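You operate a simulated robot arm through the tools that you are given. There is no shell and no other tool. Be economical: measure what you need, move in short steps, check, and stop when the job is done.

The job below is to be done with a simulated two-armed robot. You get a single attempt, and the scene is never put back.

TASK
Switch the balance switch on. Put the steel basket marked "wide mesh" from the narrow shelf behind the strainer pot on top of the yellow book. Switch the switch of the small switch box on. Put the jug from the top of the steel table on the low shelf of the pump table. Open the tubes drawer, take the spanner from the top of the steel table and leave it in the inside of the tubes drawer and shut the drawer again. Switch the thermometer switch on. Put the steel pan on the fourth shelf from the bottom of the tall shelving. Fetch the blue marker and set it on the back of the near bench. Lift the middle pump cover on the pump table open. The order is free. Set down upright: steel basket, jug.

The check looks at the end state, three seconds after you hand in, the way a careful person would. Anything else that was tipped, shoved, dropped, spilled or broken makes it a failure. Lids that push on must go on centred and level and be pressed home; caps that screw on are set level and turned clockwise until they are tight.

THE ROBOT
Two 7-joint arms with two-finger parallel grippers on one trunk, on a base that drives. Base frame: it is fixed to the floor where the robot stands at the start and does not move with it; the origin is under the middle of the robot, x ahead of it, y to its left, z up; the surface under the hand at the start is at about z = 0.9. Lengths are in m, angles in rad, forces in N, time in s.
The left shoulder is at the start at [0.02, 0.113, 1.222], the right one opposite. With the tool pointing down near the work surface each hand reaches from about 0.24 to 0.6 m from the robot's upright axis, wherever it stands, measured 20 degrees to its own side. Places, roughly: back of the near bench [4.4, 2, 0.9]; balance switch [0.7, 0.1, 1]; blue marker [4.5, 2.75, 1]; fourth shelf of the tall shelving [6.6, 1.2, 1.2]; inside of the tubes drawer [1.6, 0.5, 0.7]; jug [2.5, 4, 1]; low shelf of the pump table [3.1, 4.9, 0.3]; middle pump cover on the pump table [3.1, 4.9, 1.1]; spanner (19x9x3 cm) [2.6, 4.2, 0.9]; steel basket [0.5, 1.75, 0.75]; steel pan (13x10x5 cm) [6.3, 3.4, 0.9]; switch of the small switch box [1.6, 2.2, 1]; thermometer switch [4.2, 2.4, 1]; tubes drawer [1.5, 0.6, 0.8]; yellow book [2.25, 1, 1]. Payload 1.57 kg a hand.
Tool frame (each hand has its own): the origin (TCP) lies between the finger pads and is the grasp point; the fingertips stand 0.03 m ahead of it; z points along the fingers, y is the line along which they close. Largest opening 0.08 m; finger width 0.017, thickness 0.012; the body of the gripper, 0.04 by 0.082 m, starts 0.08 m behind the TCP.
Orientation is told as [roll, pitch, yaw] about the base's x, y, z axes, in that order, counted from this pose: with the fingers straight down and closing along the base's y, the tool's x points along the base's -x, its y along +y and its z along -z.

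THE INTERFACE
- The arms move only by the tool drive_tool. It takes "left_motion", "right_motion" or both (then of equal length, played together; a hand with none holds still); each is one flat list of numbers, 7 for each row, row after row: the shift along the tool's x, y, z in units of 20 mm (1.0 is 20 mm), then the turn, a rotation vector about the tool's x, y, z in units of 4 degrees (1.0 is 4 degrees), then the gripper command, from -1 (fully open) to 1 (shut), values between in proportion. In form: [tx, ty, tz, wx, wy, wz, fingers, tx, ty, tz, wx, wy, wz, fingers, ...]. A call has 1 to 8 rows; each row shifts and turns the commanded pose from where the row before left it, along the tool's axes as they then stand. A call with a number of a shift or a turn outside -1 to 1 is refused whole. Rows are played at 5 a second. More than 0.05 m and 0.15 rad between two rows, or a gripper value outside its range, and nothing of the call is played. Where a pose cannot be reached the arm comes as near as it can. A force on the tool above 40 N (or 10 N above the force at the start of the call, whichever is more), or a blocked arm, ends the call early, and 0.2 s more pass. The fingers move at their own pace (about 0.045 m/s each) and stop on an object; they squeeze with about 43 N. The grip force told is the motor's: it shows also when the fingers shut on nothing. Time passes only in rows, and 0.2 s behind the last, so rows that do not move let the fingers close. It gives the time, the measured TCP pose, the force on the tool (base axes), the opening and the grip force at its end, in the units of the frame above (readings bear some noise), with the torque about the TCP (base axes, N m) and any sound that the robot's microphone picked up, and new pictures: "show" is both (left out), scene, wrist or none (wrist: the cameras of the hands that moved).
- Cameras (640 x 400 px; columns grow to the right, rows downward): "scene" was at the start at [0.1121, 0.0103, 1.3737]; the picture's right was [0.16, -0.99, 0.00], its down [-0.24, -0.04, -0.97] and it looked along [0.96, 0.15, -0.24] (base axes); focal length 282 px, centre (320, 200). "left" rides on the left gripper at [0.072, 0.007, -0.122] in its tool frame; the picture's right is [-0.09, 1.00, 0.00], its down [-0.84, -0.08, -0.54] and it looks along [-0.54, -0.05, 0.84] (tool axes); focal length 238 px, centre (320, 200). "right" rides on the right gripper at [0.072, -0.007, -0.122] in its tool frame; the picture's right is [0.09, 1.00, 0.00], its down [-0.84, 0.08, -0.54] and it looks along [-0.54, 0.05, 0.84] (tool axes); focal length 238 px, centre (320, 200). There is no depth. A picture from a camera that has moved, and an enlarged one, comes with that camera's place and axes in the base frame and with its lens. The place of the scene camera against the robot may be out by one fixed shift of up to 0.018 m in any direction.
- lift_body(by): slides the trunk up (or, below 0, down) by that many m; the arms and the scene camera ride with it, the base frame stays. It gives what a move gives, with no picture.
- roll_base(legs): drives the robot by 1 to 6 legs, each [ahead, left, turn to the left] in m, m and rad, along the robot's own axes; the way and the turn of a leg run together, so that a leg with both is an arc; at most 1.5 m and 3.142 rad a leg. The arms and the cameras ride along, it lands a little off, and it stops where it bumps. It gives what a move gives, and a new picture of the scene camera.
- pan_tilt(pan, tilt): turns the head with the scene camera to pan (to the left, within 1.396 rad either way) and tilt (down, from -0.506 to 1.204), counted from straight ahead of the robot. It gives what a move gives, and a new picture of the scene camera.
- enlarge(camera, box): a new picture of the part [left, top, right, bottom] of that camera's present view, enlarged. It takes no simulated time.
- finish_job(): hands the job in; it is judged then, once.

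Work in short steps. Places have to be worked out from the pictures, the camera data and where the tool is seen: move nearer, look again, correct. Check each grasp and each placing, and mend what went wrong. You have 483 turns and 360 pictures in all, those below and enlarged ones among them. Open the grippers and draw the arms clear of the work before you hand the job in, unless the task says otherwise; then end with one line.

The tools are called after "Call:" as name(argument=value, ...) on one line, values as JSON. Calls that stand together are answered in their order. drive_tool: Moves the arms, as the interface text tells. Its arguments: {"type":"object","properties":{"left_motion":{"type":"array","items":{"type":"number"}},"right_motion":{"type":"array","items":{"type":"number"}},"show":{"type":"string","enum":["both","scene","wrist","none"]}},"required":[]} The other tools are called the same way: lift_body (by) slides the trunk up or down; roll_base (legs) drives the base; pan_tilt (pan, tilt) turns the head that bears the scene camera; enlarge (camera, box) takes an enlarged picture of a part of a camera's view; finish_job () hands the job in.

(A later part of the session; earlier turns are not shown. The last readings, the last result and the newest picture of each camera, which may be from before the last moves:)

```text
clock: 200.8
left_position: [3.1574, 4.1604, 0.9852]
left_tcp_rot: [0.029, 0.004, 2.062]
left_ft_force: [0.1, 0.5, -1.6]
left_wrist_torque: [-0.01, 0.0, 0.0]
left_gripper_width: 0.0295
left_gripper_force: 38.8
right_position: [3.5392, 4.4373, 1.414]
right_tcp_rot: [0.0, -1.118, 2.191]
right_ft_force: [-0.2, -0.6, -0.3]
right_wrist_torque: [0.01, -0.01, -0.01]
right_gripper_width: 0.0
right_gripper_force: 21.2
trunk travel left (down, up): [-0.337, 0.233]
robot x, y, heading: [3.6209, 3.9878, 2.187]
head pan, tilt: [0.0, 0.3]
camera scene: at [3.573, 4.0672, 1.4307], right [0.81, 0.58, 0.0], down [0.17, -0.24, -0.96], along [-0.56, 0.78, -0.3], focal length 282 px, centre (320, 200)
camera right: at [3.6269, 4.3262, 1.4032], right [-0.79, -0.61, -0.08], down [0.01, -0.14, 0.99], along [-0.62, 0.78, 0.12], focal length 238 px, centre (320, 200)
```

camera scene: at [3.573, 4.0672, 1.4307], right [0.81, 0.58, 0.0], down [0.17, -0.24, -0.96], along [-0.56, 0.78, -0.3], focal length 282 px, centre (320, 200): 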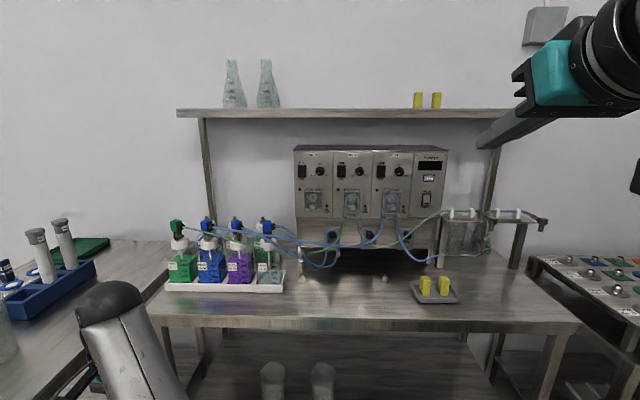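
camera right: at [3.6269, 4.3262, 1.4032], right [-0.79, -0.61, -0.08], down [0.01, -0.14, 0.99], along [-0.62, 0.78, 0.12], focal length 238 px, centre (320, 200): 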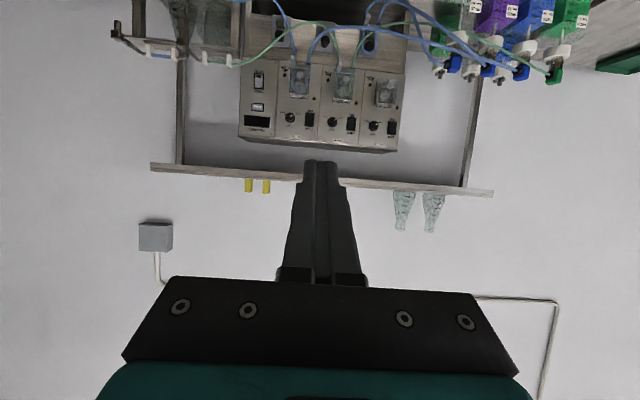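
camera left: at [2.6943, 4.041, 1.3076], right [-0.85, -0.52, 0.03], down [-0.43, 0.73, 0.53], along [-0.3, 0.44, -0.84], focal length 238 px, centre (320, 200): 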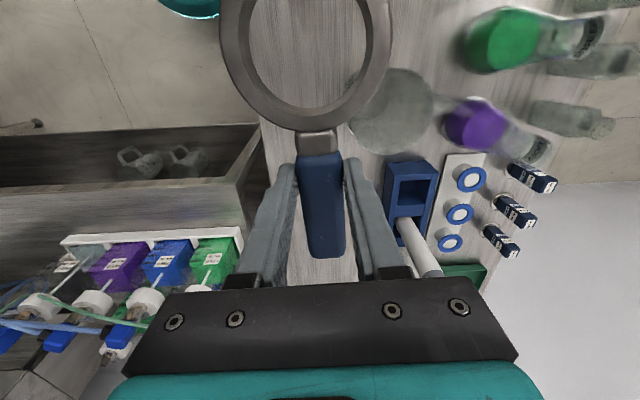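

The right hand tilts freely, and its camera sees the covers (upside down). I enlarge both views of the middle cover.

Call:
enlarge(camera="right", box=[270, 40, 420, 140])

```text
4.00 times, centred on (345, 90) of right
camera zoom: at [3.6269, 4.3262, 1.4032], right [-0.79, -0.61, -0.08], down [0.01, -0.14, 0.99], along [-0.62, 0.78, 0.12], focal length 953 px, centre (220, 640)
```

zoom: 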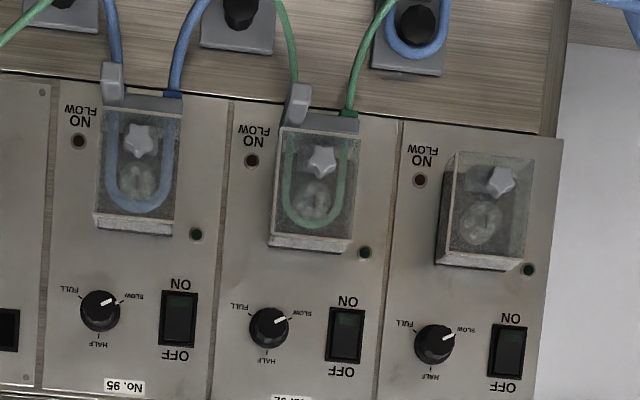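

The middle cover's lower edge is at about (3.128, 4.889, 1.10). Before driving in, I raise and tuck in the left hand with the spanner, and lower the right hand to cover height.

Call:
drive_tool(left_motion=[0.7, 0, -1, 0, 0, 0, 1, 0.7, 0, -1, 0, 0, 0, 1, 0.7, 0, -1, 0, 0, 0, 1, 0.7, 0, -1, 0, 0, 0, 1, 0.5, 0, -1, 0, 0, 0, 1, 0, 0, -1, 0, 0, 0, 1, 0, 0, -1, 0, 0, 0, 1, 0, 0, -1, 0, 0, 0, 1], right_motion=[0.45, 0, 0.22, 0, 0, 0, 1, 0.45, 0, 0.22, 0, 0, 0, 1, 0.45, 0, 0.22, 0, 0, 0, 1, 0.45, 0, 0.22, 0, 0, 0, 1, 0.45, 0, 0.22, 0, 0, 0, 1, 0.45, 0, 0.22, 0, 0, 0, 1, 0.45, 0, 0.22, 0, 0, 0, 1, 0.45, 0, 0.22, 0, 0, 0, 1], show="none")

Call:
drive_tool(left_motion=[0, 0, -1, 0, 0, 0, 1, 0, 0, -1, 0, 0, 0, 1, 0, 0, -1, 0, 0, 0, 1, 0, 0, -1, 0, 0, 0, 1, 0, 0, -1, 0, 0, 0, 1, 0, 0, -1, 0, 0, 0, 1, 0, 0, -1, 0, 0, 0, 1, 0, 0, -1, 0, 0, 0, 1], show="none")

Call:
drive_tool(right_motion=[0.9, 0, 0.44, 0, -0.5, 0, 1, 0.9, 0, 0.44, 0, -0.5, 0, 1, 0.9, 0, 0.44, 0, -0.5, 0, 1, 0.9, 0, 0.44, 0, -0.5, 0, 1], show="both")

```text
clock: 202.6
left_position: [3.1477, 4.1011, 1.1337]
left_tcp_rot: [0.025, 0.006, 2.059]
left_ft_force: [0.8, 0.1, -1.5]
left_wrist_torque: [0.0, -0.01, 0.01]
left_gripper_width: 0.0296
left_gripper_force: 38.5
left hand out of reach, approached as far as the arm can: row 2, 3, 4, 5, 7
right_position: [3.5387, 4.4363, 1.3356]
right_tcp_rot: [-0.001, -1.119, 2.192]
right_ft_force: [0.1, -0.9, 0.1]
right_wrist_torque: [0.01, 0.02, 0.01]
right_gripper_width: 0.0
right_gripper_force: 21.8
trunk travel left (down, up): [-0.337, 0.233]
robot x, y, heading: [3.6231, 3.9875, 2.191]
head pan, tilt: [0.0, 0.3]
```

```text
clock: 204.4
left_position: [3.1473, 4.1013, 1.2923]
left_tcp_rot: [0.027, 0.004, 2.06]
left_ft_force: [0.9, 0.3, -1.2]
left_wrist_torque: [0.0, 0.02, -0.02]
left_gripper_width: 0.0291
left_gripper_force: 39.0
left hand out of reach, approached as far as the arm can: row 1
right_position: [3.5396, 4.4357, 1.3341]
right_tcp_rot: [-0.001, -1.117, 2.193]
right_ft_force: [-0.6, -0.2, -0.5]
right_wrist_torque: [-0.01, -0.03, -0.02]
right_gripper_width: 0.0
right_gripper_force: 21.4
trunk travel left (down, up): [-0.337, 0.233]
robot x, y, heading: [3.6226, 3.991, 2.191]
head pan, tilt: [0.0, 0.3]
```

```text
clock: 205.4
left_position: [3.1483, 4.1018, 1.2928]
left_tcp_rot: [0.026, 0.006, 2.061]
left_ft_force: [-0.4, 0.4, -1.1]
left_wrist_torque: [0.03, 0.04, -0.02]
left_gripper_width: 0.0293
left_gripper_force: 39.3
right_position: [3.5242, 4.4616, 1.2637]
right_tcp_rot: [0.0, -1.259, 2.194]
right_ft_force: [0.0, 0.0, 0.0]
right_wrist_torque: [0.0, 0.01, 0.01]
right_gripper_width: 0.0
right_gripper_force: 21.2
right hand out of reach, approached as far as the arm can: row 2, 3, 4
trunk travel left (down, up): [-0.337, 0.233]
robot x, y, heading: [3.6229, 3.9876, 2.193]
head pan, tilt: [0.0, 0.3]
camera scene: at [3.5729, 4.0674, 1.4307], right [0.81, 0.58, 0.0], down [0.17, -0.24, -0.96], along [-0.56, 0.78, -0.3], focal length 282 px, centre (320, 200)
camera right: at [3.6088, 4.3532, 1.2329], right [-0.79, -0.6, -0.09], down [0.09, -0.26, 0.96], along [-0.6, 0.76, 0.25], focal length 238 px, centre (320, 200)
```

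scene: 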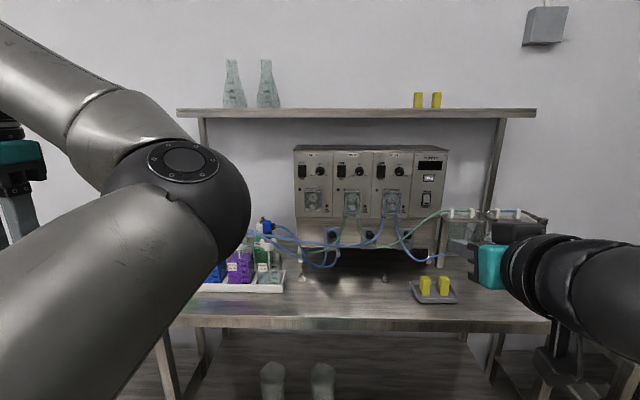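
right: 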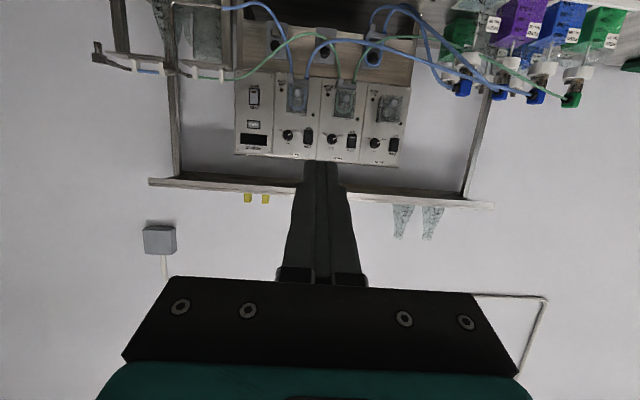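

I drive 0.2 m ahead, then extend the right hand forward and down.

Call:
roll_base(legs=[[0.2, 0, 0]])

Call:
drive_tool(right_motion=[0.5, 0.3, 0.9, 0, 0, 0, 1, 0.5, 0.3, 0.9, 0, 0, 0, 1, 0.5, 0.3, 0.9, 0, 0, 0, 1, 0.5, 0.3, 0.9, 0, 0, 0, 1, 0.5, 0.3, 0.9, 0, 0, 0, 1], show="both")

```text
clock: 206.9
left_position: [3.0315, 4.2644, 1.2922]
left_tcp_rot: [0.026, 0.005, 2.057]
left_ft_force: [-0.4, 0.2, -2.3]
left_wrist_torque: [0.0, -0.01, -0.02]
left_gripper_width: 0.0294
left_gripper_force: 38.8
right_position: [3.4082, 4.6231, 1.2649]
right_tcp_rot: [-0.002, -1.256, 2.192]
right_ft_force: [-0.4, 0.5, -0.3]
right_wrist_torque: [0.01, 0.0, 0.02]
right_gripper_width: 0.0
right_gripper_force: 21.1
trunk travel left (down, up): [-0.337, 0.233]
robot x, y, heading: [3.5029, 4.1489, 2.19]
head pan, tilt: [0.0, 0.3]
camera scene: at [3.457, 4.2299, 1.4306], right [0.81, 0.58, 0.0], down [0.17, -0.24, -0.95], along [-0.55, 0.78, -0.3], focal length 282 px, centre (320, 200)
```

scene: 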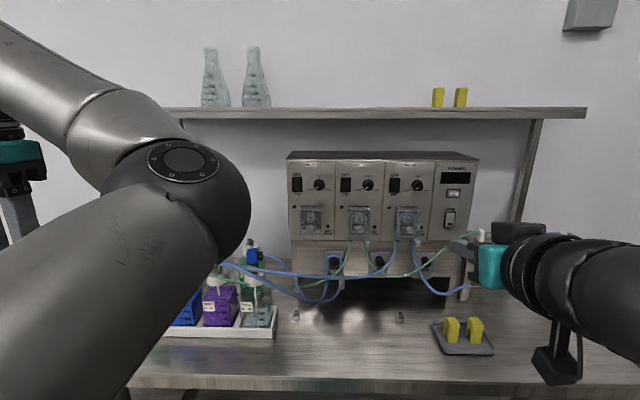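

```text
clock: 208.2
left_position: [3.0324, 4.2648, 1.2932]
left_tcp_rot: [0.026, 0.003, 2.057]
left_ft_force: [0.2, 0.9, -0.3]
left_wrist_torque: [0.04, 0.01, 0.0]
left_gripper_width: 0.0292
left_gripper_force: 38.5
right_position: [3.3506, 4.6552, 1.2034]
right_tcp_rot: [0.014, -1.253, 2.191]
right_ft_force: [-0.1, -1.6, 0.2]
right_wrist_torque: [-0.01, 0.0, 0.05]
right_gripper_width: 0.0002
right_gripper_force: 21.9
right hand out of reach, approached as far as the arm can: row 4, 5
trunk travel left (down, up): [-0.337, 0.233]
robot x, y, heading: [3.5082, 4.1516, 2.189]
head pan, tilt: [0.0, 0.3]
camera scene: at [3.458, 4.2292, 1.4307], right [0.81, 0.58, 0.0], down [0.17, -0.24, -0.96], along [-0.55, 0.78, -0.3], focal length 282 px, centre (320, 200)
camera right: at [3.4372, 4.5473, 1.1722], right [-0.79, -0.61, -0.08], down [0.09, -0.25, 0.96], along [-0.61, 0.75, 0.25], focal length 238 px, centre (320, 200)
```

scene: 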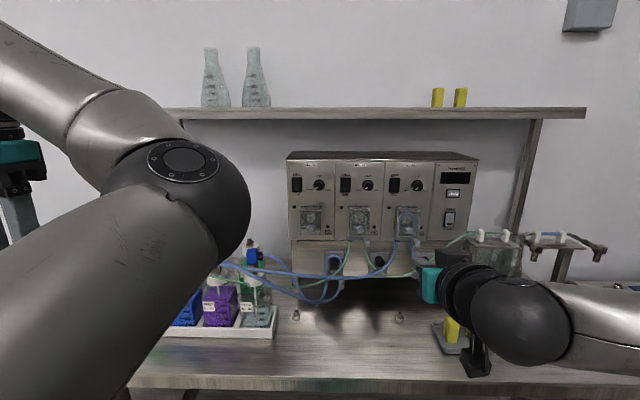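
right: 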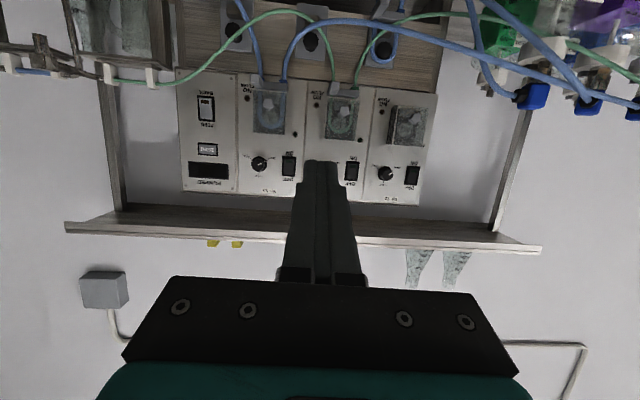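

Call:
enlarge(camera="right", box=[230, 60, 450, 200])

Call:
enlarge(camera="scene", box=[280, 170, 440, 280])

```text
2.86 times, centred on (340, 130) of right
camera zoom: at [3.4372, 4.5473, 1.1722], right [-0.79, -0.61, -0.08], down [0.09, -0.25, 0.96], along [-0.61, 0.75, 0.25], focal length 681 px, centre (263, 400)
```

zoom: 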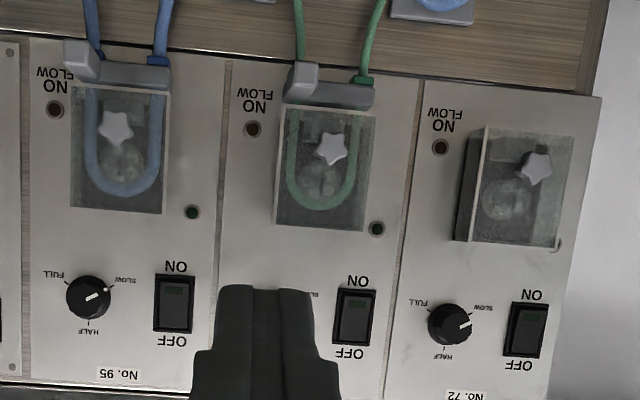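

```text
3.64 times, centred on (360, 225) of scene
camera zoom: at [3.458, 4.2292, 1.4307], right [0.81, 0.58, 0.0], down [0.17, -0.24, -0.96], along [-0.55, 0.78, -0.3], focal length 1025 px, centre (174, 109)
```

zoom: 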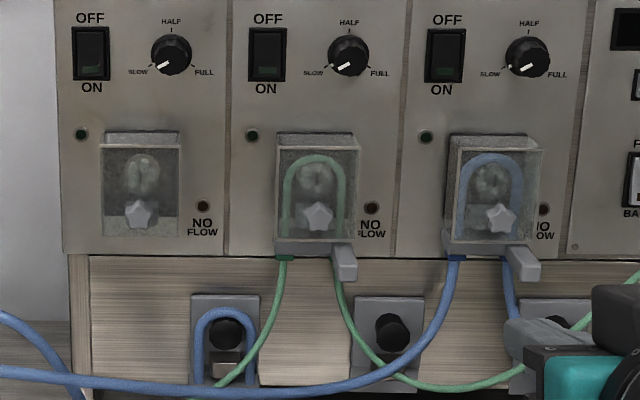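

The cover is a clear box about 6 cm wide, with its front centre at (3.119, 4.895, 1.138). I'll grip it by its sides and swing it up about its top hinge. I open the right gripper and drive in 0.16 m.

Call:
roll_base(legs=[[0.16, 0, 0]])

Call:
drive_tool(right_motion=[0.9, 0.4, 0, 0, 0, 0, -1, 0.9, 0.4, 0, 0, 0, 0, -1, 0.9, 0.4, 0, 0, 0, 0, -1], show="wrist")

```text
clock: 209.6
left_position: [2.9364, 4.3974, 1.2935]
left_tcp_rot: [0.025, 0.005, 2.057]
left_ft_force: [0.4, 0.1, -1.4]
left_wrist_torque: [-0.02, 0.01, 0.02]
left_gripper_width: 0.0293
left_gripper_force: 38.5
right_position: [3.2561, 4.7882, 1.202]
right_tcp_rot: [0.008, -1.25, 2.196]
right_ft_force: [0.0, 0.0, -0.5]
right_wrist_torque: [0.0, -0.02, 0.03]
right_gripper_width: 0.0002
right_gripper_force: 21.2
trunk travel left (down, up): [-0.337, 0.233]
robot x, y, heading: [3.4135, 4.2838, 2.19]
head pan, tilt: [0.0, 0.3]
camera scene: at [3.3626, 4.3624, 1.4306], right [0.81, 0.58, 0.0], down [0.17, -0.24, -0.95], along [-0.55, 0.78, -0.3], focal length 282 px, centre (320, 200)
```

scene: 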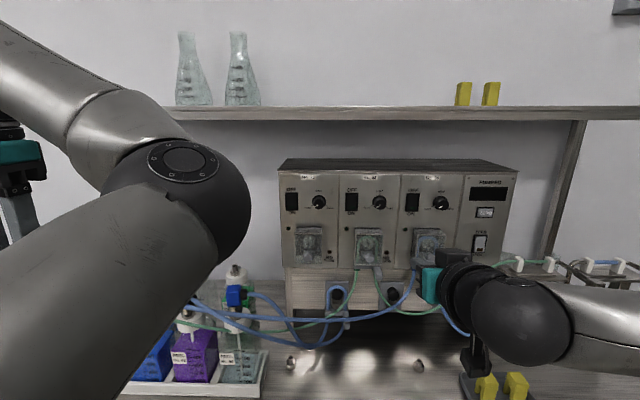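

```text
clock: 210.4
left_position: [2.9371, 4.397, 1.2941]
left_tcp_rot: [0.026, 0.004, 2.057]
left_ft_force: [-0.3, 0.1, -2.1]
left_wrist_torque: [0.03, 0.0, 0.04]
left_gripper_width: 0.0291
left_gripper_force: 38.5
right_position: [3.2569, 4.7869, 1.2029]
right_tcp_rot: [0.009, -1.254, 2.196]
right_ft_force: [0.2, 0.1, -0.5]
right_wrist_torque: [0.02, 0.02, -0.02]
right_gripper_width: 0.0677
right_gripper_force: 0.1
right hand out of reach, approached as far as the arm can: row 1, 2, 3
trunk travel left (down, up): [-0.337, 0.233]
robot x, y, heading: [3.4171, 4.2849, 2.19]
head pan, tilt: [0.0, 0.3]
camera right: at [3.3428, 4.6797, 1.1724], right [-0.79, -0.61, -0.08], down [0.09, -0.25, 0.96], along [-0.61, 0.75, 0.25], focal length 238 px, centre (320, 200)
```

right: 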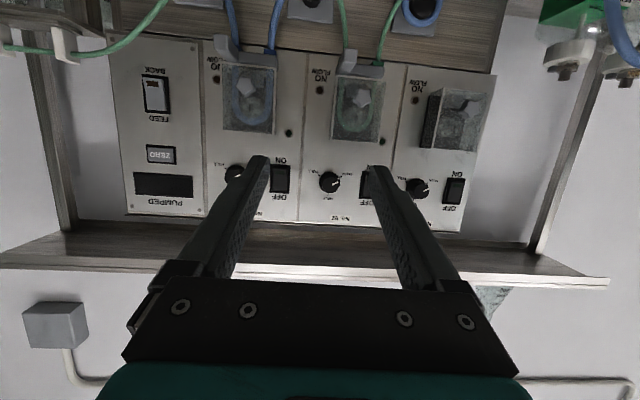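

The right wrist cannot get lower by itself, so I lower the trunk 7.5 cm and then slide sideways.

Call:
lift_body(by=-0.075)

Call:
drive_tool(right_motion=[0, 0.8, 0, 0, 0, 0, -1, 0, 0.8, 0, 0, 0, 0, -1, -0.2, 0.8, 0.8, 0, 0, 0, -1, -0.3, 0, 0.95, 0, 0, 0, -1], show="both")

```text
clock: 211.5
left_position: [2.9381, 4.3956, 1.2194]
left_tcp_rot: [0.025, 0.002, 2.06]
left_ft_force: [-0.6, 0.8, -1.4]
left_wrist_torque: [0.05, 0.03, 0.01]
left_gripper_width: 0.0294
left_gripper_force: 38.8
right_position: [3.2561, 4.7881, 1.1278]
right_tcp_rot: [0.009, -1.253, 2.196]
right_ft_force: [0.0, 1.1, 0.1]
right_wrist_torque: [-0.03, 0.0, -0.02]
right_gripper_width: 0.0801
right_gripper_force: 0.0
trunk travel left (down, up): [-0.262, 0.308]
robot x, y, heading: [3.4138, 4.2839, 2.187]
head pan, tilt: [0.0, 0.3]
```

```text
clock: 212.5
left_position: [2.9377, 4.3961, 1.2182]
left_tcp_rot: [0.026, 0.003, 2.057]
left_ft_force: [-0.5, 0.8, -1.6]
left_wrist_torque: [0.05, 0.01, 0.04]
left_gripper_width: 0.0292
left_gripper_force: 38.7
right_position: [3.1969, 4.7901, 1.1266]
right_tcp_rot: [0.01, -1.25, 2.195]
right_ft_force: [-0.1, -0.2, -0.7]
right_wrist_torque: [0.06, -0.02, 0.03]
right_gripper_width: 0.08
right_gripper_force: 0.1
trunk travel left (down, up): [-0.262, 0.308]
robot x, y, heading: [3.4136, 4.2832, 2.187]
head pan, tilt: [0.0, 0.3]
camera scene: at [3.3633, 4.3617, 1.3557], right [0.81, 0.58, 0.0], down [0.17, -0.24, -0.96], along [-0.55, 0.78, -0.3], focal length 282 px, centre (320, 200)
camera right: at [3.2832, 4.6819, 1.0954], right [-0.79, -0.61, -0.08], down [0.09, -0.25, 0.96], along [-0.61, 0.75, 0.25], focal length 238 px, centre (320, 200)
```

scene: 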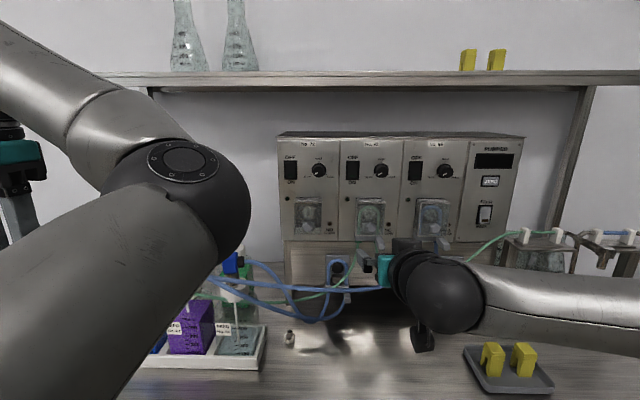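
right: 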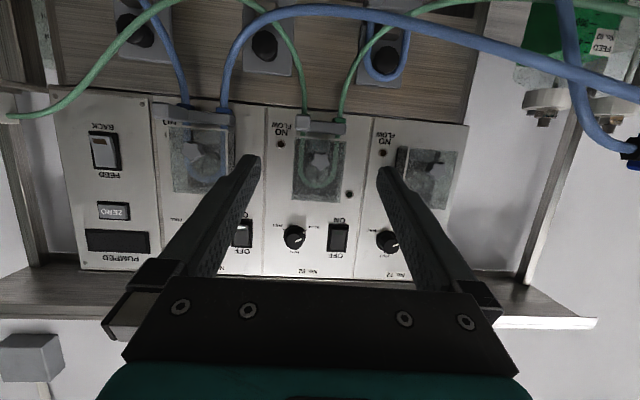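

The cover is centred between the fingers. I advance with the fingers open, watching for contact.

Call:
drive_tool(right_motion=[-0.25, 0, 0.95, 0, 0, 0, -1, -0.25, 0, 0.95, 0, 0, 0, -1, -0.25, 0, 0.95, 0, 0, 0, -1, -0.25, 0, 0.95, 0, 0, 0, -1], show="both")

```text
clock: 213.5
left_position: [2.9376, 4.3963, 1.2193]
left_tcp_rot: [0.025, 0.003, 2.057]
left_ft_force: [0.0, -0.7, -1.7]
left_wrist_torque: [0.05, 0.02, 0.0]
left_gripper_width: 0.0292
left_gripper_force: 39.0
right_position: [3.1511, 4.8533, 1.1207]
right_tcp_rot: [0.009, -1.252, 2.197]
right_ft_force: [0.8, -0.1, -0.4]
right_wrist_torque: [0.0, 0.01, -0.03]
right_gripper_width: 0.0803
right_gripper_force: 0.0
trunk travel left (down, up): [-0.262, 0.308]
robot x, y, heading: [3.4121, 4.283, 2.192]
head pan, tilt: [0.0, 0.3]
camera scene: at [3.363, 4.3617, 1.3557], right [0.81, 0.58, 0.0], down [0.17, -0.24, -0.96], along [-0.55, 0.78, -0.3], focal length 282 px, centre (320, 200)
camera right: at [3.2375, 4.7451, 1.0899], right [-0.79, -0.61, -0.08], down [0.09, -0.25, 0.96], along [-0.61, 0.75, 0.25], focal length 238 px, centre (320, 200)
```

scene: 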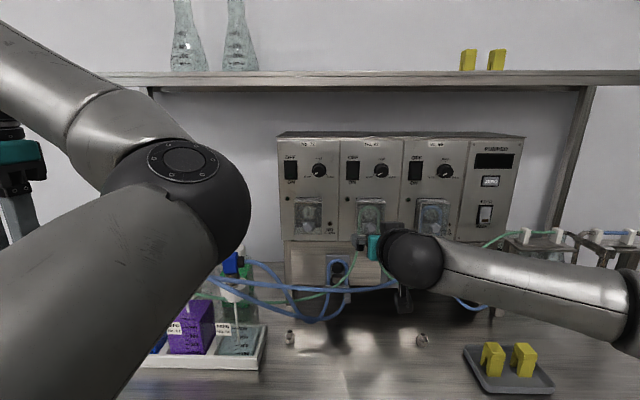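
right: 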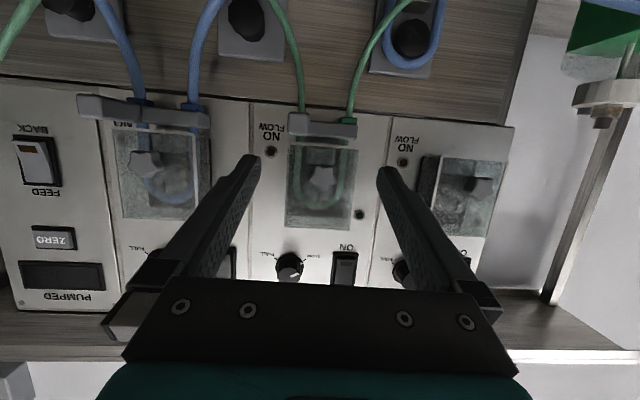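

It stays centred. I advance 3.5 cm more.

Call:
drive_tool(right_motion=[-0.3, 0, 0.9, 0, 0, 0, -1, -0.3, 0, 0.9, 0, 0, 0, -1], show="wrist")

```text
clock: 214.1
left_position: [2.9383, 4.3981, 1.2175]
left_tcp_rot: [0.025, 0.003, 2.057]
left_ft_force: [-0.7, -0.1, -2.2]
left_wrist_torque: [0.04, -0.04, -0.02]
left_gripper_width: 0.0292
left_gripper_force: 38.9
right_position: [3.1284, 4.884, 1.1217]
right_tcp_rot: [0.009, -1.25, 2.195]
right_ft_force: [-0.7, 0.0, -0.1]
right_wrist_torque: [0.0, 0.02, 0.04]
right_gripper_width: 0.08
right_gripper_force: 0.2
trunk travel left (down, up): [-0.262, 0.308]
robot x, y, heading: [3.4118, 4.282, 2.19]
head pan, tilt: [0.0, 0.3]
camera right: at [3.2148, 4.7759, 1.0908], right [-0.79, -0.61, -0.08], down [0.09, -0.25, 0.96], along [-0.61, 0.75, 0.25], focal length 238 px, centre (320, 200)
```

right: 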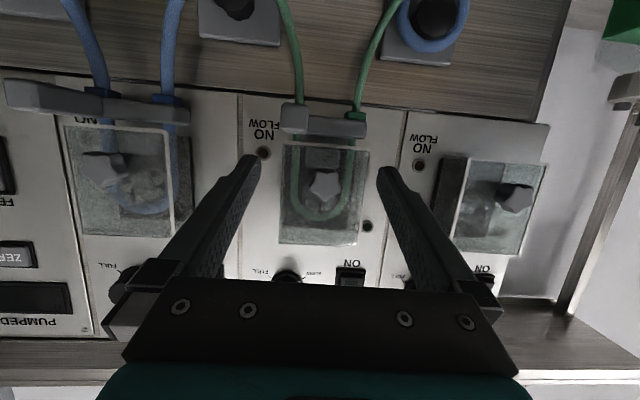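

The tips are just at the front plane, straddling the lower part of the cover. I go in 3 cm more.

Call:
drive_tool(right_motion=[-0.3, 0.08, 0.9, 0, 0, 0, -1, -0.2, 0.05, 0.6, 0, 0, 0, -1], show="wrist")

```text
clock: 214.7
left_position: [2.9388, 4.3968, 1.2177]
left_tcp_rot: [0.028, 0.004, 2.057]
left_ft_force: [-0.3, -0.7, -1.2]
left_wrist_torque: [0.06, 0.0, -0.01]
left_gripper_width: 0.0293
left_gripper_force: 39.3
right_position: [3.1068, 4.9063, 1.1234]
right_tcp_rot: [0.007, -1.253, 2.199]
right_ft_force: [-0.3, 0.2, -0.1]
right_wrist_torque: [-0.02, -0.02, -0.05]
right_gripper_width: 0.0802
right_gripper_force: 0.0
trunk travel left (down, up): [-0.262, 0.308]
robot x, y, heading: [3.4112, 4.2818, 2.189]
head pan, tilt: [0.0, 0.3]
camera right: at [3.1936, 4.7987, 1.0924], right [-0.79, -0.61, -0.09], down [0.09, -0.25, 0.96], along [-0.61, 0.75, 0.25], focal length 238 px, centre (320, 200)
```

right: 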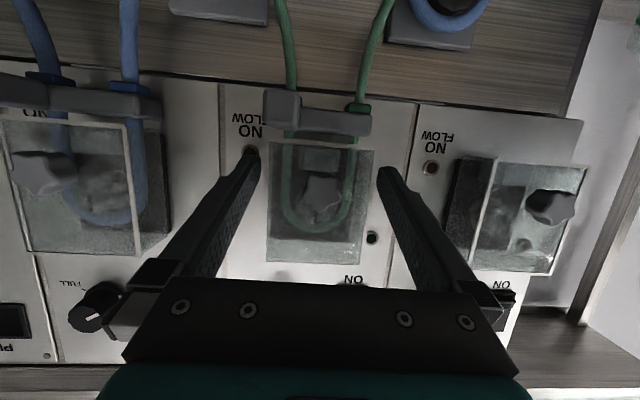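

The tips straddle the cover sides. I close gently.

Call:
drive_tool(right_motion=[0, 0, 0, 0, 0, 0, -0.5, 0, 0, 0, 0, 0, 0, -0.2, 0, 0, 0, 0, 0, 0, 0, 0, 0, 0, 0, 0, 0, 0], show="wrist")

```text
clock: 215.7
left_position: [2.9377, 4.396, 1.2187]
left_tcp_rot: [0.026, 0.004, 2.057]
left_ft_force: [0.5, -0.6, -1.7]
left_wrist_torque: [0.0, -0.01, -0.03]
left_gripper_width: 0.0295
left_gripper_force: 39.2
right_position: [3.107, 4.9062, 1.1236]
right_tcp_rot: [0.008, -1.253, 2.197]
right_ft_force: [0.5, 1.8, 0.3]
right_wrist_torque: [0.12, -0.29, -0.78]
right_gripper_width: 0.0641
right_gripper_force: 39.9
trunk travel left (down, up): [-0.262, 0.308]
robot x, y, heading: [3.4184, 4.2795, 2.192]
head pan, tilt: [0.0, 0.3]
camera right: at [3.194, 4.799, 1.0925], right [-0.79, -0.61, -0.09], down [0.09, -0.25, 0.96], along [-0.61, 0.75, 0.25], focal length 238 px, centre (320, 200)
```

right: 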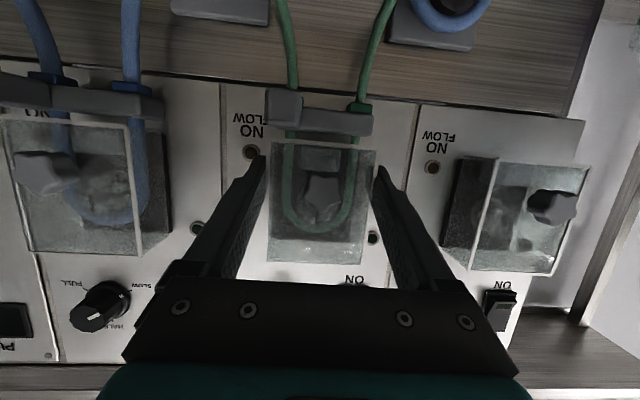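

It is gripped at 6.4 cm. I start the swing with the first 30° of arc, out and up.

Call:
drive_tool(right_motion=[-0.2, 0, -0.37, 0, 0, 0, 0, -0.2, 0, -0.37, 0, 0, 0, 0, -0.28, 0, -0.3, 0, 0, 0, 0, -0.28, 0, -0.3, 0, 0, 0, 0], show="wrist")

```text
clock: 216.7
left_position: [2.936, 4.3987, 1.2182]
left_tcp_rot: [0.027, 0.005, 2.059]
left_ft_force: [0.6, 0.1, -1.4]
left_wrist_torque: [0.03, 0.0, 0.01]
left_gripper_width: 0.0293
left_gripper_force: 38.8
right_position: [3.1175, 4.8916, 1.1373]
right_tcp_rot: [0.007, -1.233, 2.198]
right_ft_force: [1.2, 0.8, -24.9]
right_wrist_torque: [-1.23, -0.53, -0.88]
right_gripper_width: 0.0641
right_gripper_force: 44.7
trunk travel left (down, up): [-0.262, 0.308]
robot x, y, heading: [3.4165, 4.2819, 2.191]
head pan, tilt: [0.0, 0.3]
camera right: at [3.2044, 4.784, 1.1103], right [-0.79, -0.61, -0.08], down [0.08, -0.23, 0.97], along [-0.61, 0.75, 0.23], focal length 238 px, centre (320, 200)
```

right: 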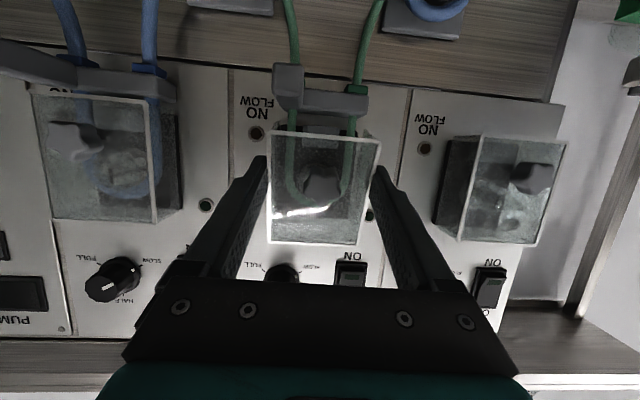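

The cover is swinging open while the tube bar stays put. I go on, moving more outward and pitching the hand up with it.

Call:
drive_tool(right_motion=[-0.05, 0, -0.4, 0, -1, 0, 0, -0.2, 0, -0.35, 0, -1, 0, 0, -0.3, 0, -0.3, 0, -1, 0, 0, -0.4, 0, -0.25, 0, -1, 0, 0], show="wrist")

```text
clock: 217.7
left_position: [2.9367, 4.3987, 1.2176]
left_tcp_rot: [0.024, 0.006, 2.056]
left_ft_force: [0.1, 0.0, -1.8]
left_wrist_torque: [0.06, -0.01, 0.02]
left_gripper_width: 0.0291
left_gripper_force: 38.6
right_position: [3.1213, 4.8875, 1.1463]
right_tcp_rot: [0.018, -1.311, 2.186]
right_ft_force: [-4.6, 6.9, -18.2]
right_wrist_torque: [-1.35, -0.3, -0.68]
right_gripper_width: 0.0636
right_gripper_force: 44.6
right hand out of reach, approached as far as the arm can: row 2, 3, 4
trunk travel left (down, up): [-0.262, 0.308]
robot x, y, heading: [3.4149, 4.2824, 2.187]
head pan, tilt: [0.0, 0.3]
camera right: at [3.2064, 4.7809, 1.1076], right [-0.79, -0.61, -0.08], down [0.12, -0.29, 0.95], along [-0.6, 0.74, 0.31], focal length 238 px, centre (320, 200)
```

right: 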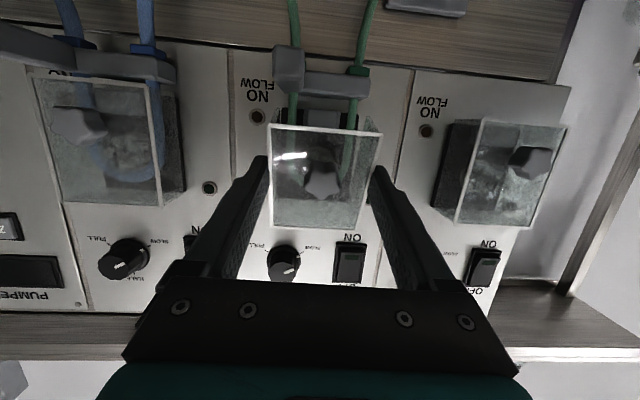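

It is about 28° open. I continue along the arc without more pitch.

Call:
drive_tool(right_motion=[-0.36, 0, -0.22, 0, 0, 0, 0, -0.36, 0, -0.22, 0, 0, 0, 0, -0.4, 0, -0.12, 0, 0, 0, 0, -0.4, 0, -0.12, 0, 0, 0, 0], show="wrist")

```text
clock: 218.7
left_position: [2.938, 4.3981, 1.2183]
left_tcp_rot: [0.027, 0.004, 2.057]
left_ft_force: [-0.4, -0.1, -1.7]
left_wrist_torque: [0.04, 0.0, 0.01]
left_gripper_width: 0.0296
left_gripper_force: 38.8
right_position: [3.1251, 4.8812, 1.1854]
right_tcp_rot: [0.01, -1.326, 2.193]
right_ft_force: [1.3, 2.5, -5.2]
right_wrist_torque: [-0.35, -0.12, -0.24]
right_gripper_width: 0.0643
right_gripper_force: 23.5
trunk travel left (down, up): [-0.262, 0.308]
robot x, y, heading: [3.4114, 4.281, 2.195]
head pan, tilt: [0.0, 0.3]
camera right: at [3.2104, 4.7754, 1.1453], right [-0.79, -0.61, -0.09], down [0.13, -0.3, 0.94], along [-0.6, 0.73, 0.32], focal length 238 px, centre (320, 200)
```

right: 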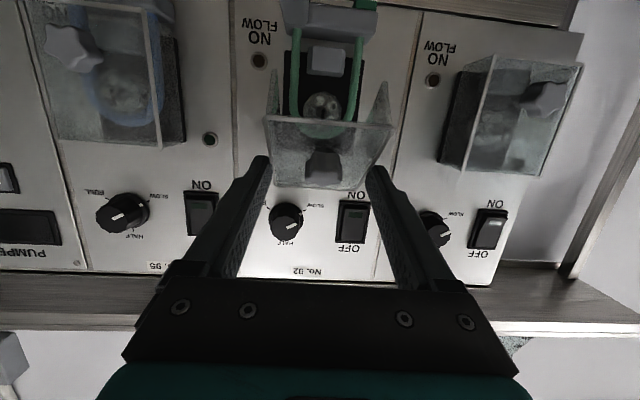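

It is about 60° open, with the rotor exposed. I continue upward and slightly inward.

Call:
drive_tool(right_motion=[-0.42, 0, -0.02, 0, 0, 0, 0, -0.42, 0, 0.05, 0, 0, 0, 0, -0.42, 0, 0.1, 0, 0, 0, 0, -0.42, 0, 0.15, 0, 0, 0, 0, -0.4, 0, 0.3, 0, 0, 0, 0], show="wrist")

```text
clock: 219.9
left_position: [2.9373, 4.3971, 1.219]
left_tcp_rot: [0.025, 0.004, 2.058]
left_ft_force: [-0.5, -0.6, -1.5]
left_wrist_torque: [0.01, -0.03, 0.02]
left_gripper_width: 0.0293
left_gripper_force: 38.9
right_position: [3.1121, 4.8972, 1.2237]
right_tcp_rot: [0.008, -1.325, 2.194]
right_ft_force: [0.0, 0.0, 1.0]
right_wrist_torque: [0.02, 0.03, -0.02]
right_gripper_width: 0.0401
right_gripper_force: 0.1
trunk travel left (down, up): [-0.262, 0.308]
robot x, y, heading: [3.4168, 4.2782, 2.187]
head pan, tilt: [0.0, 0.3]
camera right: at [3.1975, 4.7918, 1.1827], right [-0.79, -0.61, -0.09], down [0.13, -0.3, 0.94], along [-0.6, 0.73, 0.32], focal length 238 px, centre (320, 200)
```

right: 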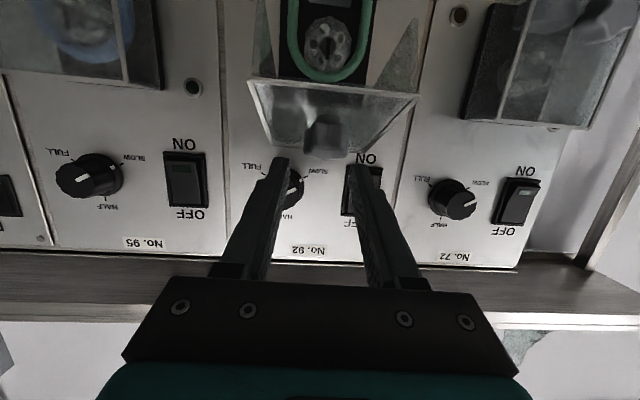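

The grip slipped off near the top, but the cover stayed up. I back off and look.

Call:
drive_tool(right_motion=[0, 0, -0.8, 0, 0, 0, 0, 0, 0, -1, 0, 0, 0, 1, 0, 0, -1, 0, 0, 0, 1, 0, 0, -1, 0, 0, 0, 1, 0, 0, -1, 0, 0, 0, 1], show="both")

Call:
enlarge(camera="scene", box=[280, 130, 460, 260])

```text
clock: 221.1
left_position: [2.9385, 4.3967, 1.2183]
left_tcp_rot: [0.026, 0.004, 2.057]
left_ft_force: [-0.3, 0.7, -2.2]
left_wrist_torque: [0.02, 0.03, -0.02]
left_gripper_width: 0.0292
left_gripper_force: 39.4
right_position: [3.1693, 4.8215, 1.2477]
right_tcp_rot: [0.012, -1.324, 2.187]
right_ft_force: [0.4, 0.6, -0.9]
right_wrist_torque: [0.0, -0.01, 0.02]
right_gripper_width: 0.0001
right_gripper_force: 21.5
trunk travel left (down, up): [-0.262, 0.308]
robot x, y, heading: [3.4149, 4.281, 2.192]
head pan, tilt: [0.0, 0.3]
camera scene: at [3.3635, 4.3614, 1.3557], right [0.81, 0.58, 0.0], down [0.17, -0.24, -0.96], along [-0.55, 0.78, -0.3], focal length 282 px, centre (320, 200)
camera right: at [3.2548, 4.7161, 1.2063], right [-0.79, -0.61, -0.09], down [0.13, -0.3, 0.94], along [-0.6, 0.73, 0.32], focal length 238 px, centre (320, 200)
```

scene: 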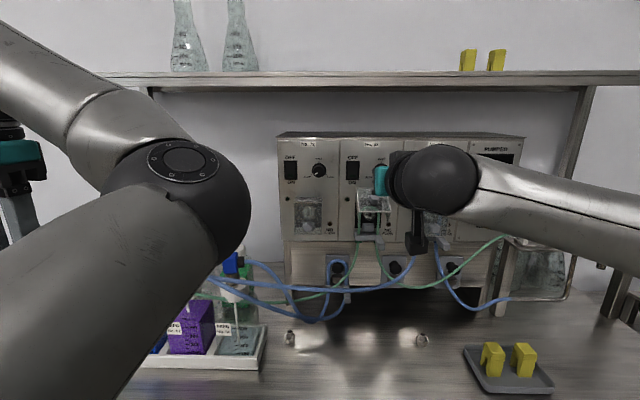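
right: 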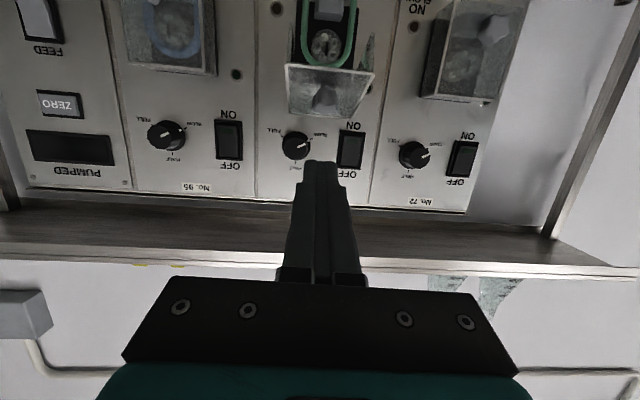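

```text
3.08 times, centred on (370, 195) of scene
camera zoom: at [3.3635, 4.3614, 1.3557], right [0.81, 0.58, 0.0], down [0.17, -0.24, -0.96], along [-0.55, 0.78, -0.3], focal length 867 px, centre (166, 215)
```

zoom: 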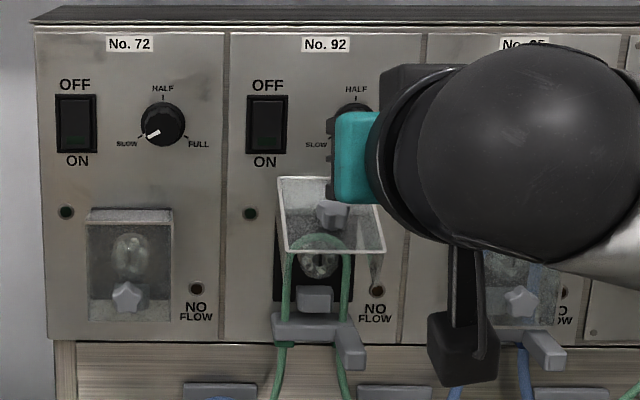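

The cover is roughly 65° open and holds. I'll push it farther with the closed fingers from below: back, down, then in under its free edge.

Call:
drive_tool(right_motion=[0.245, 0, -0.97, 0, 0, 0, 1, 0.245, 0, -0.97, 0, 0, 0, 1, 0.82, 0.1, 0.21, 0, 0, 0, 1, 0.82, 0.1, 0.21, 0, 0, 0, 1, 0.82, 0, 0.21, 0, 0, 0, 1, 0.82, 0, 0.21, 0, 0, 0, 1, 0.82, 0, 0.21, 0, 0, 0, 1], show="wrist")

```text
clock: 222.7
left_position: [2.9378, 4.3966, 1.2179]
left_tcp_rot: [0.026, 0.004, 2.056]
left_ft_force: [1.2, -0.3, -1.7]
left_wrist_torque: [0.0, 0.04, -0.01]
left_gripper_width: 0.0291
left_gripper_force: 39.1
right_position: [3.1874, 4.787, 1.1625]
right_tcp_rot: [0.012, -1.323, 2.192]
right_ft_force: [-0.1, 0.5, -0.7]
right_wrist_torque: [0.02, 0.0, -0.02]
right_gripper_width: 0.0
right_gripper_force: 21.5
trunk travel left (down, up): [-0.262, 0.308]
robot x, y, heading: [3.4115, 4.2849, 2.184]
head pan, tilt: [0.0, 0.3]
camera right: at [3.2732, 4.6806, 1.1213], right [-0.79, -0.61, -0.09], down [0.13, -0.3, 0.94], along [-0.6, 0.73, 0.32], focal length 238 px, centre (320, 200)
```

right: 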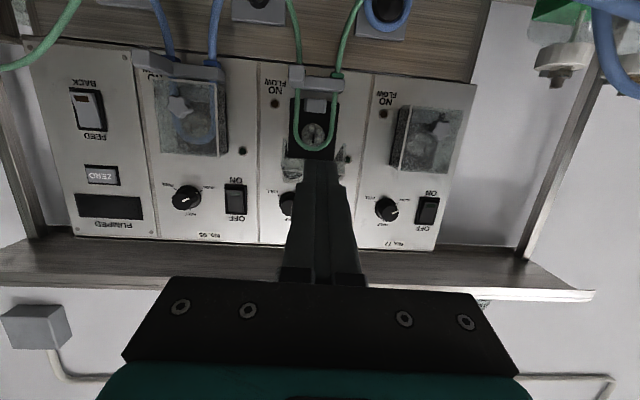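

Now I move in under the plate by about 7.5 cm.

Call:
drive_tool(right_motion=[-0.22, 0, 0.93, 0, 0, 0, 1, -0.22, 0, 0.93, 0, 0, 0, 1, -0.22, 0, 0.93, 0, 0, 0, 1, -0.22, 0, 0.93, 0, 0, 0, 1], show="both")

```text
clock: 223.7
left_position: [2.9379, 4.3973, 1.2188]
left_tcp_rot: [0.027, 0.003, 2.058]
left_ft_force: [0.4, -0.3, -1.2]
left_wrist_torque: [0.01, 0.02, 0.03]
left_gripper_width: 0.0293
left_gripper_force: 38.6
right_position: [3.1434, 4.8478, 1.16]
right_tcp_rot: [0.008, -1.322, 2.194]
right_ft_force: [-0.2, -0.2, 0.6]
right_wrist_torque: [-0.06, -0.01, 0.03]
right_gripper_width: 0.0002
right_gripper_force: 21.2
trunk travel left (down, up): [-0.262, 0.308]
robot x, y, heading: [3.4127, 4.2801, 2.189]
head pan, tilt: [0.0, 0.3]
camera scene: at [3.363, 4.3617, 1.3556], right [0.81, 0.58, 0.0], down [0.17, -0.24, -0.96], along [-0.55, 0.78, -0.3], focal length 282 px, centre (320, 200)
camera right: at [3.2288, 4.744, 1.1197], right [-0.79, -0.61, -0.09], down [0.13, -0.3, 0.94], along [-0.6, 0.73, 0.32], focal length 238 px, centre (320, 200)
```

scene: 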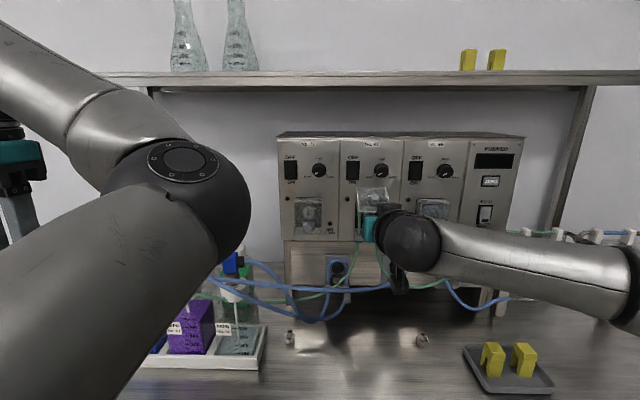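
right: 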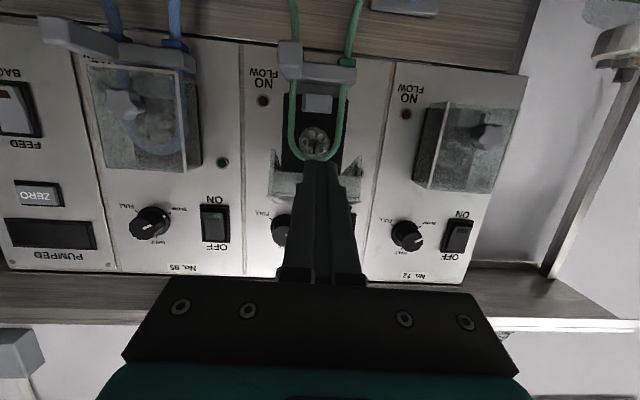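

The fingers are under the plate. I lift.

Call:
drive_tool(right_motion=[-0.87, 0, -0.22, 0, 0, 0, 1, -0.87, 0, -0.22, 0, 0, 0, 1, -0.87, 0, -0.22, 0, 0, 0, 1, -0.87, 0, -0.15, 0, 0, 0, 1, -0.9, 0, 0.2, 0, 0, 0, 1, -0.9, 0, 0.3, 0, 0, 0, 1], show="both")

```text
clock: 224.5
left_position: [2.9386, 4.397, 1.2191]
left_tcp_rot: [0.026, 0.003, 2.058]
left_ft_force: [-1.2, 0.3, -1.7]
left_wrist_torque: [0.03, 0.03, 0.0]
left_gripper_width: 0.0293
left_gripper_force: 38.8
right_position: [3.1445, 4.8478, 1.1897]
right_tcp_rot: [-0.015, -1.273, 2.219]
right_ft_force: [1.3, -2.6, -7.6]
right_wrist_torque: [-0.17, -0.12, -0.09]
right_gripper_width: 0.0
right_gripper_force: 21.5
trunk travel left (down, up): [-0.262, 0.308]
robot x, y, heading: [3.413, 4.2816, 2.19]
head pan, tilt: [0.0, 0.3]
stopped in row 4 (right hand): the force on the tool passed its limit at 46 N (the readings are from after the stop); the commanded pose is now the measured one
camera scene: at [3.3633, 4.3615, 1.3558], right [0.81, 0.58, 0.0], down [0.17, -0.24, -0.96], along [-0.55, 0.78, -0.3], focal length 282 px, centre (320, 200)
camera right: at [3.231, 4.7403, 1.157], right [-0.79, -0.61, -0.09], down [0.1, -0.27, 0.96], along [-0.61, 0.74, 0.27], focal length 238 px, centre (320, 200)
```

scene: 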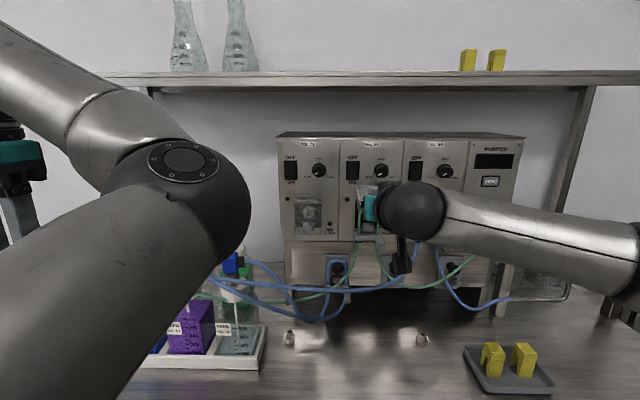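
right: 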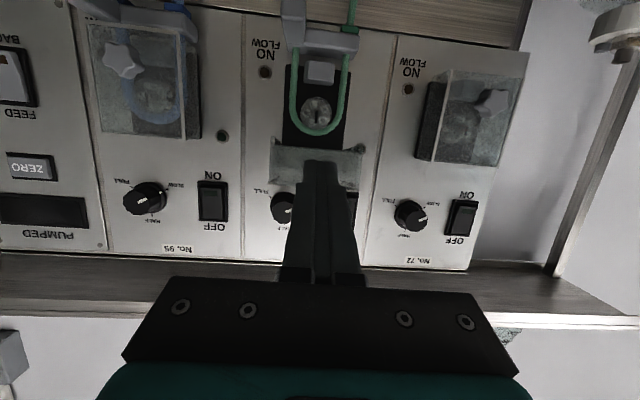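

A firm stop at 46 N, so the cover is at its open limit. I lower away and back out to check that it stays.

Call:
drive_tool(right_motion=[0.8, 0, 0.2, 0, 0, 0, 1, 0.8, 0, 0.2, 0, 0, 0, 1, 0.2, 0, -0.95, 0, 0, 0, 1, 0.2, 0, -0.95, 0, 0, 0, 1, 0.2, 0, -0.95, 0, 0, 0, 1, 0.2, 0, -0.95, 0, 0, 0, 1, 0.2, 0, -0.95, 0, 0, 0, 1, 0.2, 0, -0.95, 0, 0, 0, 1], show="wrist")

Call:
enlarge(camera="scene", box=[280, 130, 460, 260])

```text
clock: 226.3
left_position: [2.9375, 4.3958, 1.2189]
left_tcp_rot: [0.027, 0.002, 2.059]
left_ft_force: [-0.1, -0.4, -2.8]
left_wrist_torque: [0.01, 0.01, -0.04]
left_gripper_width: 0.0294
left_gripper_force: 39.2
right_position: [3.2147, 4.7524, 1.1707]
right_tcp_rot: [-0.009, -1.281, 2.213]
right_ft_force: [-0.5, -0.9, -0.6]
right_wrist_torque: [-0.02, -0.03, -0.03]
right_gripper_width: 0.0
right_gripper_force: 21.2
trunk travel left (down, up): [-0.262, 0.308]
robot x, y, heading: [3.41, 4.2828, 2.19]
head pan, tilt: [0.0, 0.3]
camera right: at [3.3013, 4.6459, 1.1364], right [-0.79, -0.61, -0.09], down [0.1, -0.27, 0.96], along [-0.61, 0.74, 0.28], focal length 238 px, centre (320, 200)
```

right: 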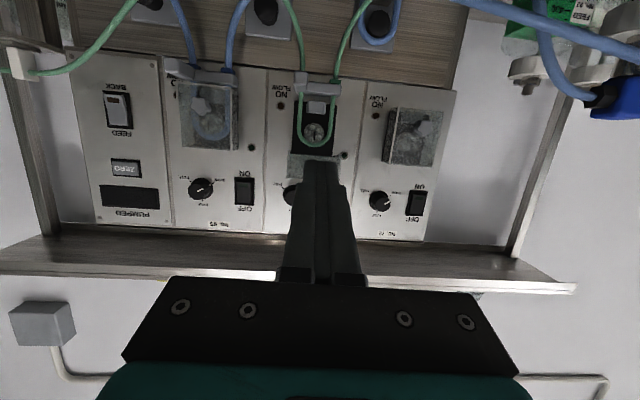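

```text
3.08 times, centred on (370, 195) of scene
camera zoom: at [3.3635, 4.3612, 1.3557], right [0.81, 0.58, 0.0], down [0.17, -0.24, -0.96], along [-0.55, 0.78, -0.3], focal length 867 px, centre (166, 215)
```

zoom: 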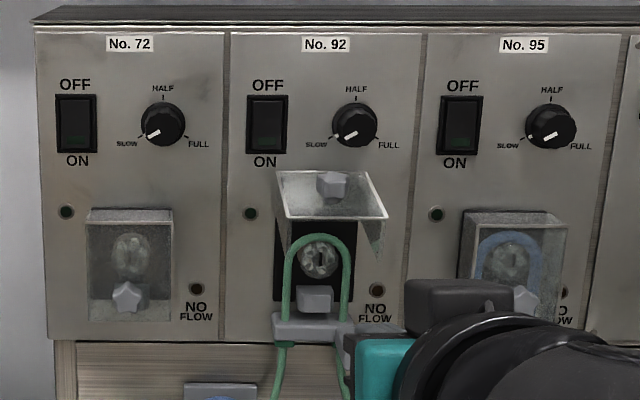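

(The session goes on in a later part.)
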